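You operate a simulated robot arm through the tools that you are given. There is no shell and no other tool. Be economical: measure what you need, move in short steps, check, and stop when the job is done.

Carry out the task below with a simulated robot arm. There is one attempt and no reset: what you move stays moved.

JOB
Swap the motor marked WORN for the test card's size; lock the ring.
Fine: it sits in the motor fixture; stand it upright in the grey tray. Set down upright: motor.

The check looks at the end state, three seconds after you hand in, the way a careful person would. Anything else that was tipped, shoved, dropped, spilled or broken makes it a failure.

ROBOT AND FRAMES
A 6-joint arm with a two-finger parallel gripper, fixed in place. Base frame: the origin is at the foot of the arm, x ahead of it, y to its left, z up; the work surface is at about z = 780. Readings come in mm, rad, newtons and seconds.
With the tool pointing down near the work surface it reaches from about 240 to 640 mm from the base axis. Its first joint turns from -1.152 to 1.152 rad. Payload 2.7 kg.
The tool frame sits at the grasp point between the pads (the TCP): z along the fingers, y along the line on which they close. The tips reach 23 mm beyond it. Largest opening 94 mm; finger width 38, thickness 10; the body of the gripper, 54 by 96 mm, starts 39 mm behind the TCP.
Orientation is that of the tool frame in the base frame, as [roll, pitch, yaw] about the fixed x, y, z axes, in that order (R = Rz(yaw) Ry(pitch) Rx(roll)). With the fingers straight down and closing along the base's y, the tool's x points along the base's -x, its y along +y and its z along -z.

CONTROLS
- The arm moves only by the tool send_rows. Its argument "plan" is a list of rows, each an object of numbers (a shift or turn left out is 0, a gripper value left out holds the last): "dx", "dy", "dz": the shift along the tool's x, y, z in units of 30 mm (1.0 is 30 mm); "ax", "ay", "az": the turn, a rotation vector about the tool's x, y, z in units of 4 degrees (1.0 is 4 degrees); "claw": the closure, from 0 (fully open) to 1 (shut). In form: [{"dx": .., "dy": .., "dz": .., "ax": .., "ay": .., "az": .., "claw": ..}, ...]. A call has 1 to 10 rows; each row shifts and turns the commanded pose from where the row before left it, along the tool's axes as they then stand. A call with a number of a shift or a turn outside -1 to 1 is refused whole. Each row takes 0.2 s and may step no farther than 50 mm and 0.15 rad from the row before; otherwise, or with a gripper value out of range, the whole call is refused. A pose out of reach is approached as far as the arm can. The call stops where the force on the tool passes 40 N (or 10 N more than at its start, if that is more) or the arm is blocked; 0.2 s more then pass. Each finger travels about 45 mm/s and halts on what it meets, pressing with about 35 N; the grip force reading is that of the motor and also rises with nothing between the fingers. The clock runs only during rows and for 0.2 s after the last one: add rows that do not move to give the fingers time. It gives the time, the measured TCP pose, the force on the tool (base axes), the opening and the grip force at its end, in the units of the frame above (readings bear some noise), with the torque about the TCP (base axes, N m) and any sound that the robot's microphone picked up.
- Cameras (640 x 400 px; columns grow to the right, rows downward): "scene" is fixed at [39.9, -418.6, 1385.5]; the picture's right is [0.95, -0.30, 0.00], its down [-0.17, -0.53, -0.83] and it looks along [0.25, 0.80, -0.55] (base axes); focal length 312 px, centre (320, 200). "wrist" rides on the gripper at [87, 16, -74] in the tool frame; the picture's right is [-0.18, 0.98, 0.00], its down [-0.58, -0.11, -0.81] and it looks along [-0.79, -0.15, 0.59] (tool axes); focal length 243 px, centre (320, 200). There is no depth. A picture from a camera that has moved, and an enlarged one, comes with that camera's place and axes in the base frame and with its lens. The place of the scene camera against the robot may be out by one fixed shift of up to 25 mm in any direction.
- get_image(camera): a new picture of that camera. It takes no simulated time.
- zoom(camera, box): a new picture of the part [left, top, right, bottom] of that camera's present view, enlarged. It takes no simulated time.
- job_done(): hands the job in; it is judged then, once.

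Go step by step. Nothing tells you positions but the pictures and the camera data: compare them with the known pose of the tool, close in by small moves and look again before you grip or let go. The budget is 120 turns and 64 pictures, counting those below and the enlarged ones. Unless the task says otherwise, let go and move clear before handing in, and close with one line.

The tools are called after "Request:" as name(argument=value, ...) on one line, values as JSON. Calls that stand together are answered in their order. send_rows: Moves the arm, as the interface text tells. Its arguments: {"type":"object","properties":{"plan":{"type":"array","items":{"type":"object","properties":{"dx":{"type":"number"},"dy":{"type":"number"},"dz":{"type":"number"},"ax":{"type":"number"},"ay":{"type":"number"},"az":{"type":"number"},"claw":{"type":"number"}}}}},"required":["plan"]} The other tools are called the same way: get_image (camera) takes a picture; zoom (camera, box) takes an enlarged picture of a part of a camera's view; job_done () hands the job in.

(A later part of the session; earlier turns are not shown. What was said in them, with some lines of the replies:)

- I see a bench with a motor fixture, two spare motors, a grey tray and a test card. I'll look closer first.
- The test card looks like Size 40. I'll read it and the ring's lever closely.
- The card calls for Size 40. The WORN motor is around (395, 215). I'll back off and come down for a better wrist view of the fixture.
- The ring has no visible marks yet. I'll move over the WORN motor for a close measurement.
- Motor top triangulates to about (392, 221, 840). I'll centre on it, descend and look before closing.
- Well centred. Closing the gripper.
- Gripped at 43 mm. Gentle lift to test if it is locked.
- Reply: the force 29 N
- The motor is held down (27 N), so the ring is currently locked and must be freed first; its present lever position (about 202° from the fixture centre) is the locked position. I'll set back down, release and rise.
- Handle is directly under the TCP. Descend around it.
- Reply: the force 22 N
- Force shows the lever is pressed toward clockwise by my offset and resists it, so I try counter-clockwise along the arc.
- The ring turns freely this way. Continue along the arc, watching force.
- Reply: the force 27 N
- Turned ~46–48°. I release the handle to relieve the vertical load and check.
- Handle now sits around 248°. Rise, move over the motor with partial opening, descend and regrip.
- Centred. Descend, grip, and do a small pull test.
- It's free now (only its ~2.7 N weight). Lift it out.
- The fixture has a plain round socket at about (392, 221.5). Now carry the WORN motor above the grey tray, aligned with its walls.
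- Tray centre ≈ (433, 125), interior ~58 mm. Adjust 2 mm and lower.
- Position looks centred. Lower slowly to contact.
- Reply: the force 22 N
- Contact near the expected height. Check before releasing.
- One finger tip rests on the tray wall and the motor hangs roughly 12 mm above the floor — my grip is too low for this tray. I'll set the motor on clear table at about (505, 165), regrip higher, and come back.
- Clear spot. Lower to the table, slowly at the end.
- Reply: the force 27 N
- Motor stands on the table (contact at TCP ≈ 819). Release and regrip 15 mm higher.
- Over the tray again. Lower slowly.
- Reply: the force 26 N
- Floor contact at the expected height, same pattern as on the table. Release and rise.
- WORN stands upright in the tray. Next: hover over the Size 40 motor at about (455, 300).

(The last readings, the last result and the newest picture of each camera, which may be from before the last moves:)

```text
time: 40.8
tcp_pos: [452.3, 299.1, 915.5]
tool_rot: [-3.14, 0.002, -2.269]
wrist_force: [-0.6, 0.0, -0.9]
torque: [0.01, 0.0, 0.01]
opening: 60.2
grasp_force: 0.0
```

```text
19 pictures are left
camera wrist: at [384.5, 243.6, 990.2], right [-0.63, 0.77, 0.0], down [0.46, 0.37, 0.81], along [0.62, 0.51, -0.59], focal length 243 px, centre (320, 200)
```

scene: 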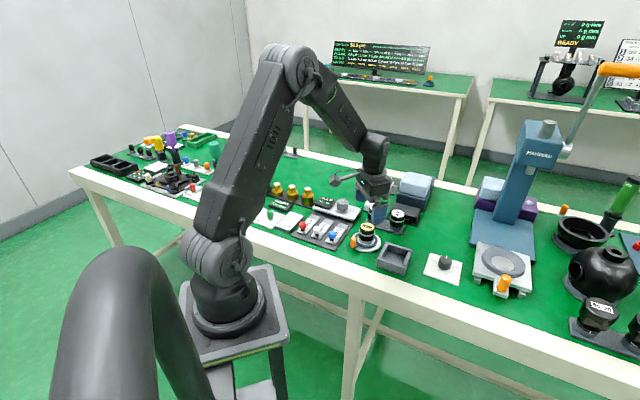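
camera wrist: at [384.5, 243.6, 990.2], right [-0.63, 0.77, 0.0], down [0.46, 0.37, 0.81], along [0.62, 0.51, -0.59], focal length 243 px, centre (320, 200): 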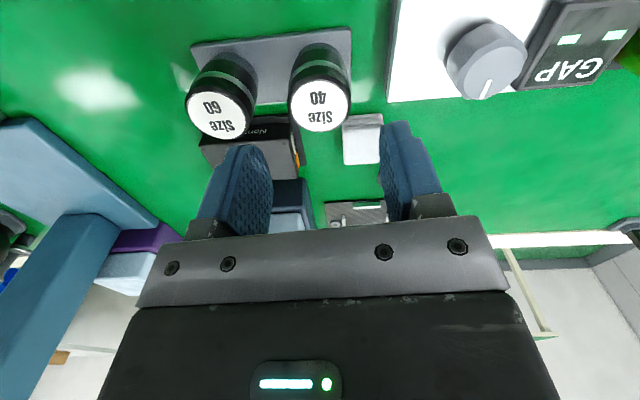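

Request:
send_rows(plan=[{"dz": 0.5, "dx": -0.1}, {"dz": 0.5, "dx": -0.1}, {}])

Request:
get_image(camera="wrist")

```text
time: 41.6
tcp_pos: [458.1, 303.7, 886.3]
tool_rot: [-3.139, 0.005, -2.27]
wrist_force: [-0.6, -0.1, -0.3]
torque: [0.0, 0.03, 0.0]
opening: 60.4
grasp_force: 0.2
```

```text
18 pictures are left
camera wrist: at [390.0, 247.5, 959.8], right [-0.63, 0.77, 0.0], down [0.46, 0.37, 0.81], along [0.63, 0.51, -0.59], focal length 243 px, centre (320, 200)
```

wrist: 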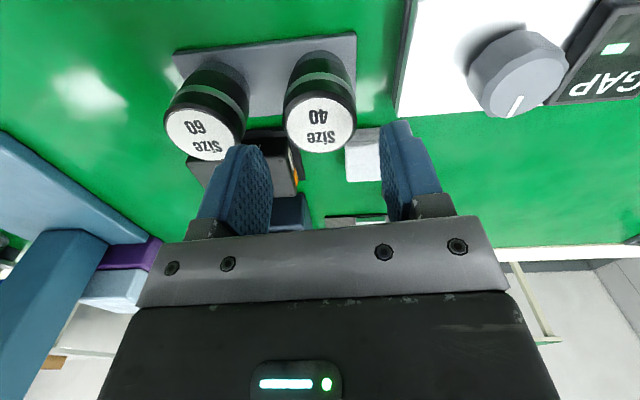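

Size 40 top is at about (460, 304, 838). Descend and check before closing.

Request:
send_rows(plan=[{"dz": 0.63, "dx": -0.05}, {"dz": 0.63}, {"dz": 0.63}, {}])

Request:
get_image(camera="wrist")

```text
time: 42.6
tcp_pos: [460.7, 304.9, 828.1]
tool_rot: [-3.14, 0.002, -2.271]
wrist_force: [0.1, -0.6, 0.5]
torque: [0.0, -0.01, 0.03]
opening: 60.3
grasp_force: 0.1
```

```text
17 pictures are left
camera wrist: at [392.5, 248.5, 902.0], right [-0.63, 0.77, 0.0], down [0.46, 0.37, 0.81], along [0.63, 0.51, -0.59], focal length 243 px, centre (320, 200)
```

wrist: 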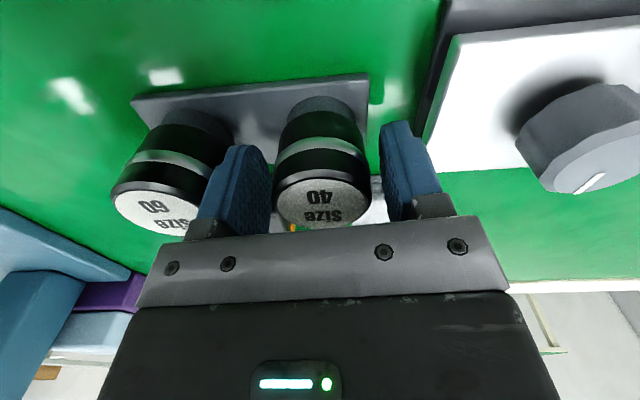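

Aligned, clear of Size 60. Grip and lift a little.

Request:
send_rows(plan=[{"claw": 1}, {}, {}, {}, {"dz": -0.1}, {"dz": -0.1}, {}])

```text
time: 44.2
tcp_pos: [459.6, 305.2, 834.4]
tool_rot: [-3.14, 0.001, -2.271]
wrist_force: [-0.4, 0.2, -2.6]
torque: [-0.01, -0.01, 0.0]
opening: 43.0
grasp_force: 35.2
```

Request:
send_rows(plan=[{"dz": -0.9}, {"dz": -0.9}, {"dz": -0.9}, {"az": -1}, {"az": -1}, {"az": -1}, {"az": -1}, {"az": -1}, {}])

Request:
send_rows(plan=[{"dx": 0.852, "dy": 0.293}, {"dx": 0.852, "dy": 0.293}, {"dx": 0.852, "dy": 0.293}, {"dx": 0.852, "dy": 0.293}, {}])

Request:
get_image(camera="wrist")

```text
time: 46.2
tcp_pos: [458.7, 306.3, 916.2]
tool_rot: [3.142, 0.001, -1.92]
wrist_force: [-0.1, 0.3, -3.0]
torque: [-0.01, -0.01, 0.01]
opening: 43.2
grasp_force: 35.1
```

```text
time: 47.4
tcp_pos: [388.2, 219.9, 918.4]
tool_rot: [-3.141, 0.002, -1.922]
wrist_force: [0.5, 0.2, -2.3]
torque: [0.02, -0.01, -0.02]
opening: 42.9
grasp_force: 34.7
```

```text
16 pictures are left
camera wrist: at [343.6, 143.7, 992.1], right [-0.86, 0.51, 0.0], down [0.3, 0.51, 0.81], along [0.41, 0.69, -0.59], focal length 243 px, centre (320, 200)
```

wrist: 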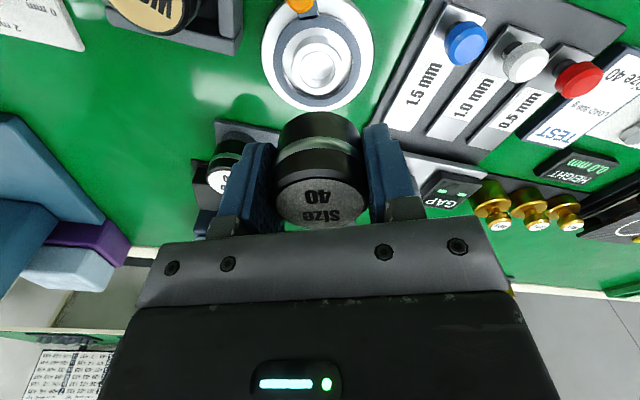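

Request:
zoom(camera="wrist", box=[250, 0, 390, 120])

```text
3.33 times, centred on (320, 60) of wrist
camera zoom: at [343.6, 143.7, 992.1], right [-0.86, 0.51, 0.0], down [0.3, 0.51, 0.81], along [0.41, 0.69, -0.59], focal length 809 px, centre (320, 667)
```

zoom: 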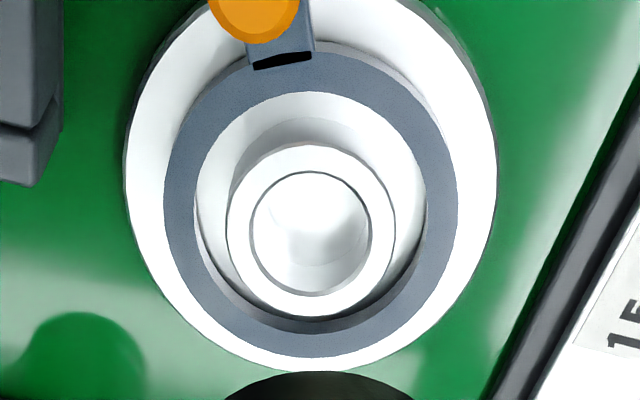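

Socket offset is ~2 mm along tool −x. Correct and lower to just above the socket.

Request:
send_rows(plan=[{"dx": -0.068}, {"dz": 0.8}, {"dz": 0.8}, {"dz": 0.75}, {}])

Request:
zoom(camera="scene", box=[350, 215, 390, 255])

Request:
get_image(camera="wrist")

```text
time: 48.6
tcp_pos: [392.5, 222.6, 845.9]
tool_rot: [-3.141, 0.002, -1.92]
wrist_force: [0.3, 0.1, -1.7]
torque: [0.01, 0.0, -0.02]
opening: 42.9
grasp_force: 35.6
```

```text
10.00 times, centred on (370, 235) of scene
camera zoom: at [39.9, -418.6, 1385.5], right [0.95, -0.3, 0.0], down [-0.17, -0.53, -0.83], along [0.25, 0.8, -0.55], focal length 3123 px, centre (-180, -150)
```

zoom: 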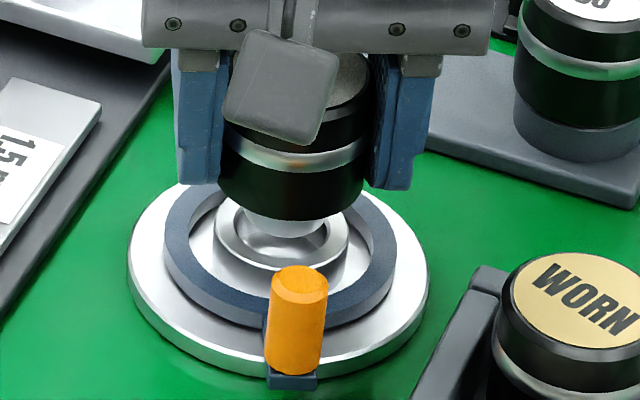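

```text
13 pictures are left
camera wrist: at [348.5, 146.9, 919.7], right [-0.86, 0.51, 0.0], down [0.3, 0.51, 0.81], along [0.41, 0.69, -0.59], focal length 243 px, centre (320, 200)
```

wrist: 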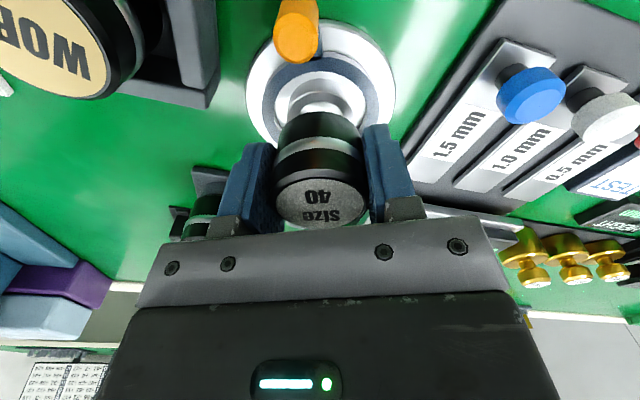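

After accounting for perspective the boss lines up with the socket. Lower slowly.

Request:
send_rows(plan=[{"dz": 0.1}, {"dz": 0.07}, {"dz": 0.07}, {"dz": 0.07}, {"dz": 0.07}, {"dz": 0.05}, {}])

```text
time: 50.2
tcp_pos: [392.7, 223.1, 832.9]
tool_rot: [-3.14, 0.003, -1.921]
wrist_force: [0.5, 0.4, -0.5]
torque: [-0.01, 0.02, 0.0]
opening: 43.2
grasp_force: 35.0
```

Request:
send_rows(plan=[{"dz": 0.05}, {"dz": 0.05}, {"dz": 0.05}, {}])

```text
time: 51.2
tcp_pos: [392.8, 222.8, 827.8]
tool_rot: [-3.139, 0.002, -1.922]
wrist_force: [0.3, -0.1, 3.4]
torque: [-0.03, 0.02, 0.02]
opening: 43.2
grasp_force: 35.2
```

Request:
send_rows(plan=[{"dz": 0.05}, {"dz": 0.04}, {}])

Request:
zoom(camera="scene", box=[350, 215, 390, 255])

```text
time: 52.0
tcp_pos: [393.1, 222.5, 826.1]
tool_rot: [-3.138, 0.005, -1.922]
wrist_force: [0.5, -6.9, 24.3]
torque: [-0.06, 0.09, 0.1]
opening: 43.4
grasp_force: 34.9
```

```text
10.00 times, centred on (370, 235) of scene
camera zoom: at [39.6, -418.9, 1385.4], right [0.95, -0.3, 0.0], down [-0.17, -0.53, -0.83], along [0.25, 0.8, -0.55], focal length 3123 px, centre (-180, -150)
```

zoom: 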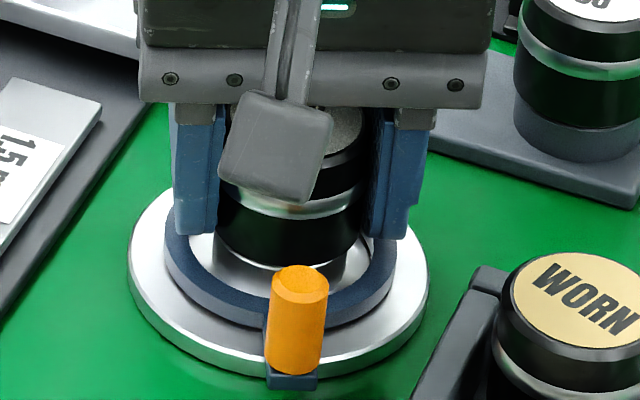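

Seated firmly. Release and rise, then look.

Request:
send_rows(plan=[{"dz": -0.06}, {"claw": 0.3}, {}, {}, {"dz": -0.5}, {"dz": -0.9}, {"dz": -0.9}, {}])

Request:
zoom(camera="scene", box=[350, 215, 390, 255])

Request:
get_image(camera="wrist")

```text
time: 53.8
tcp_pos: [392.3, 223.0, 895.9]
tool_rot: [-3.14, 0.002, -1.921]
wrist_force: [-0.6, -0.5, -0.3]
torque: [0.01, -0.01, 0.0]
opening: 65.6
grasp_force: 0.0
```

```text
10.00 times, centred on (370, 235) of scene
camera zoom: at [39.9, -418.6, 1385.5], right [0.95, -0.3, 0.0], down [-0.17, -0.53, -0.83], along [0.25, 0.8, -0.55], focal length 3123 px, centre (-180, -150)
```

zoom: 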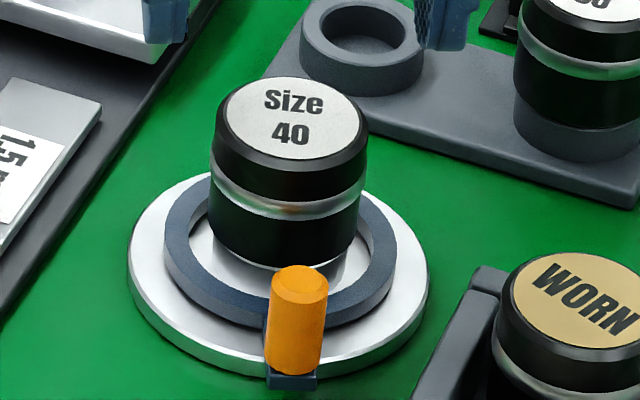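

```text
10 pictures are left
camera wrist: at [347.2, 147.8, 970.1], right [-0.86, 0.51, 0.0], down [0.3, 0.51, 0.81], along [0.41, 0.69, -0.59], focal length 243 px, centre (320, 200)
```

wrist: 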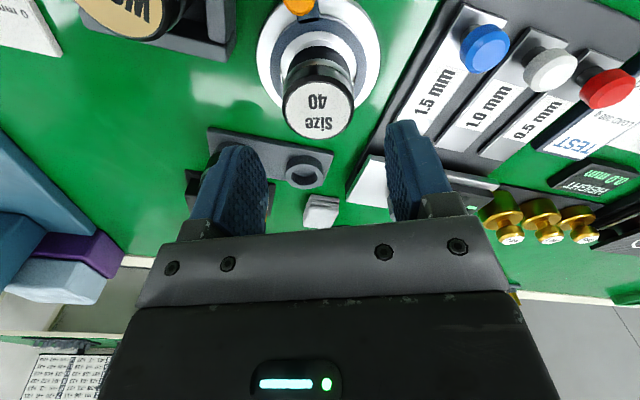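

Size 40 is seated. Move over the lever and take a look.

Request:
send_rows(plan=[{"dx": 0.865, "claw": 0.5}, {"dx": 0.865, "dy": 0.017}, {"dz": 0.8}, {"dz": 0.8}, {"dz": 0.8}, {}])

Request:
get_image(camera="wrist")

```text
time: 55.2
tcp_pos: [375.2, 175.5, 823.9]
tool_rot: [-3.139, 0.002, -1.921]
wrist_force: [-1.4, 0.4, 1.1]
torque: [-0.03, 0.05, -0.01]
opening: 46.5
grasp_force: 0.1
```

```text
9 pictures are left
camera wrist: at [330.6, 99.6, 898.7], right [-0.86, 0.51, 0.0], down [0.3, 0.51, 0.81], along [0.41, 0.69, -0.59], focal length 243 px, centre (320, 200)
```

wrist: 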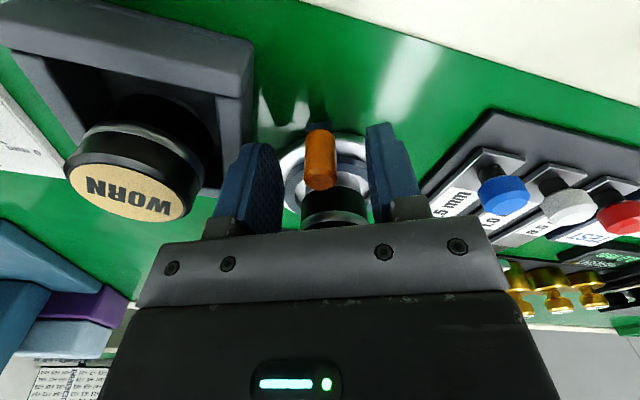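

Request:
send_rows(plan=[{"claw": 1}, {}, {}, {"dy": 0.116, "dx": -0.004, "az": 1}, {"dy": 0.116, "dx": -0.004, "az": 1}, {"dy": 0.116, "dx": -0.004, "az": 1}, {}])

```text
time: 56.8
tcp_pos: [366.3, 180.4, 823.4]
tool_rot: [-3.142, 0.002, -2.131]
wrist_force: [1.9, 9.5, -14.0]
torque: [0.58, 0.32, 0.1]
opening: 15.3
grasp_force: 44.2
```

Request:
send_rows(plan=[{"dy": 0.116, "dx": -0.004, "az": 1, "dz": 0.02}, {"dy": 0.116, "dx": -0.004, "az": 1}, {"dy": 0.116, "dx": -0.004, "az": 1}, {}])

```text
time: 57.8
tcp_pos: [358.1, 185.8, 824.4]
tool_rot: [-3.141, 0.007, -2.339]
wrist_force: [8.5, 5.0, 22.2]
torque: [-0.17, 0.85, -0.09]
opening: 15.4
grasp_force: 45.4
```

Request:
send_rows(plan=[{"dy": 0.116, "dx": -0.02, "az": 1, "dz": -0.03}, {"dy": 0.116, "dx": -0.01, "az": 1}, {"dy": 0.116, "dx": -0.004, "az": 1}, {}])

```text
time: 58.8
tcp_pos: [349.9, 194.7, 823.9]
tool_rot: [-3.141, 0.007, -2.551]
wrist_force: [13.1, 5.5, 18.6]
torque: [0.11, 0.64, -0.16]
opening: 15.2
grasp_force: 44.9
```

Request:
send_rows(plan=[{"dy": 0.116, "dx": -0.03, "az": 1, "dz": -0.03}, {"dy": 0.116, "dx": -0.004, "az": 1}, {}])

```text
time: 59.6
tcp_pos: [347.3, 200.6, 823.1]
tool_rot: [-3.141, 0.005, -2.689]
wrist_force: [12.0, 7.0, -4.9]
torque: [0.85, -0.51, 0.04]
opening: 15.2
grasp_force: 45.0
```

Request:
send_rows(plan=[{"dy": 0.116, "dx": -0.004, "az": 1}, {"dy": 0.05, "az": 0.4}, {}])

```text
time: 60.4
tcp_pos: [345.8, 204.3, 823.3]
tool_rot: [3.14, 0.001, -2.785]
wrist_force: [13.2, 5.9, -22.4]
torque: [0.71, -0.46, 0.0]
opening: 15.6
grasp_force: 45.1
```

Request:
send_rows(plan=[{"dy": 0.06, "dx": -0.02, "az": 0.5, "dz": 0.02}, {"dy": 0.04, "az": 0.3}, {}])

Request:
zoom(camera="scene", box=[346, 215, 386, 255])

```text
time: 61.2
tcp_pos: [344.2, 206.5, 825.5]
tool_rot: [-3.14, -0.001, -2.844]
wrist_force: [19.8, -18.0, -14.8]
torque: [0.17, 0.64, -0.07]
opening: 15.5
grasp_force: 45.0
```

```text
10.00 times, centred on (366, 235) of scene
camera zoom: at [40.5, -418.9, 1385.4], right [0.95, -0.3, 0.0], down [-0.17, -0.53, -0.83], along [0.25, 0.8, -0.55], focal length 3123 px, centre (-140, -150)
```

zoom: 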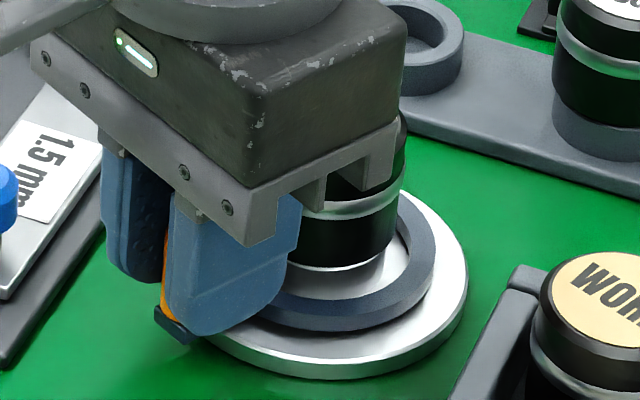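

Now a firm stop in the tangential direction (~23 N), same as the original locked state. Release and rise.

Request:
send_rows(plan=[{"claw": 0.5}, {}, {}, {"dz": -0.8}, {"dz": -0.8}, {"dz": -0.9}, {}])

Request:
get_image(camera="wrist")

Request:
zoom(camera="scene", box=[346, 215, 386, 255])

```text
time: 62.8
tcp_pos: [346.3, 207.7, 901.2]
tool_rot: [3.141, 0.002, -2.842]
wrist_force: [0.2, -0.6, 0.2]
torque: [-0.02, 0.0, -0.01]
opening: 47.3
grasp_force: 0.0
```

```text
7 pictures are left
camera wrist: at [258.3, 198.4, 975.6], right [-0.11, 0.99, 0.0], down [0.59, 0.07, 0.81], along [0.8, 0.09, -0.59], focal length 243 px, centre (320, 200)
```

wrist: 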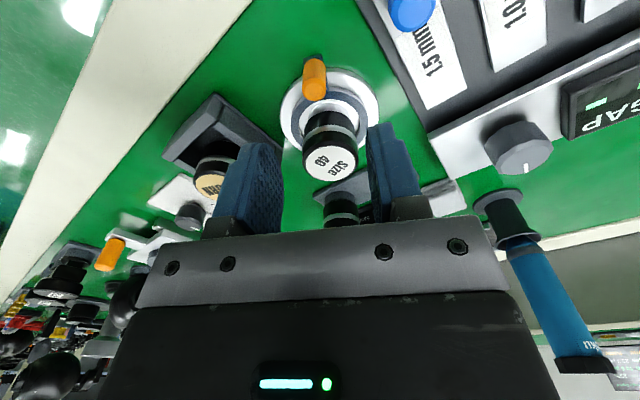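

```text
10.00 times, centred on (366, 235) of scene
camera zoom: at [39.9, -418.6, 1385.5], right [0.95, -0.3, 0.0], down [-0.17, -0.53, -0.83], along [0.25, 0.8, -0.55], focal length 3123 px, centre (-140, -150)
```

zoom: 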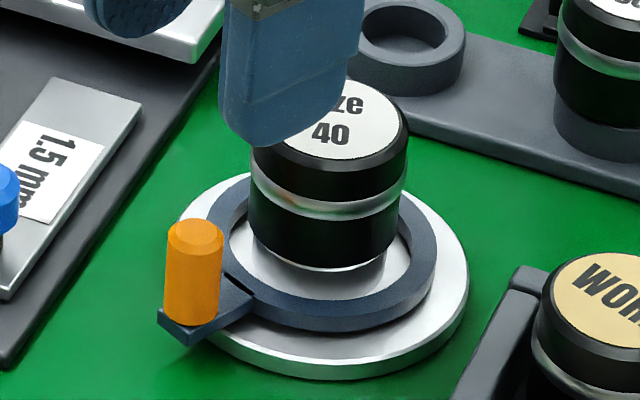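

The lever is in exactly the original locked position, Size 40 is seated, and WORN stands upright in the tray. I'll move clear and take a final look.

Request:
send_rows(plan=[{"dz": -0.9}, {"dz": -0.9}, {"dz": -0.9}, {}])

Request:
zoom(camera="scene", box=[330, 180, 450, 280])

```text
time: 63.8
tcp_pos: [347.7, 207.9, 984.1]
tool_rot: [3.141, 0.003, -2.844]
wrist_force: [0.1, 0.5, -0.6]
torque: [0.01, -0.01, 0.04]
opening: 46.9
grasp_force: 0.1
```

```text
4.00 times, centred on (390, 230) of scene
camera zoom: at [39.9, -418.6, 1385.5], right [0.95, -0.3, 0.0], down [-0.17, -0.53, -0.83], along [0.25, 0.8, -0.55], focal length 1249 px, centre (40, 80)
```

zoom: 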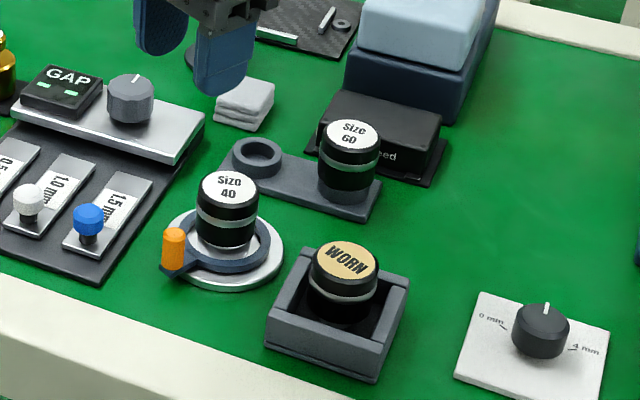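

Everything is in place, so I'm handing in.

Request:
job_done()

```text
The job is handed in.
```

The Size 40 motor is seated in the fixture with the ring turned back to its locked stop (I did not pull-test it afterwards), and the WORN motor stands upright in the grey tray.
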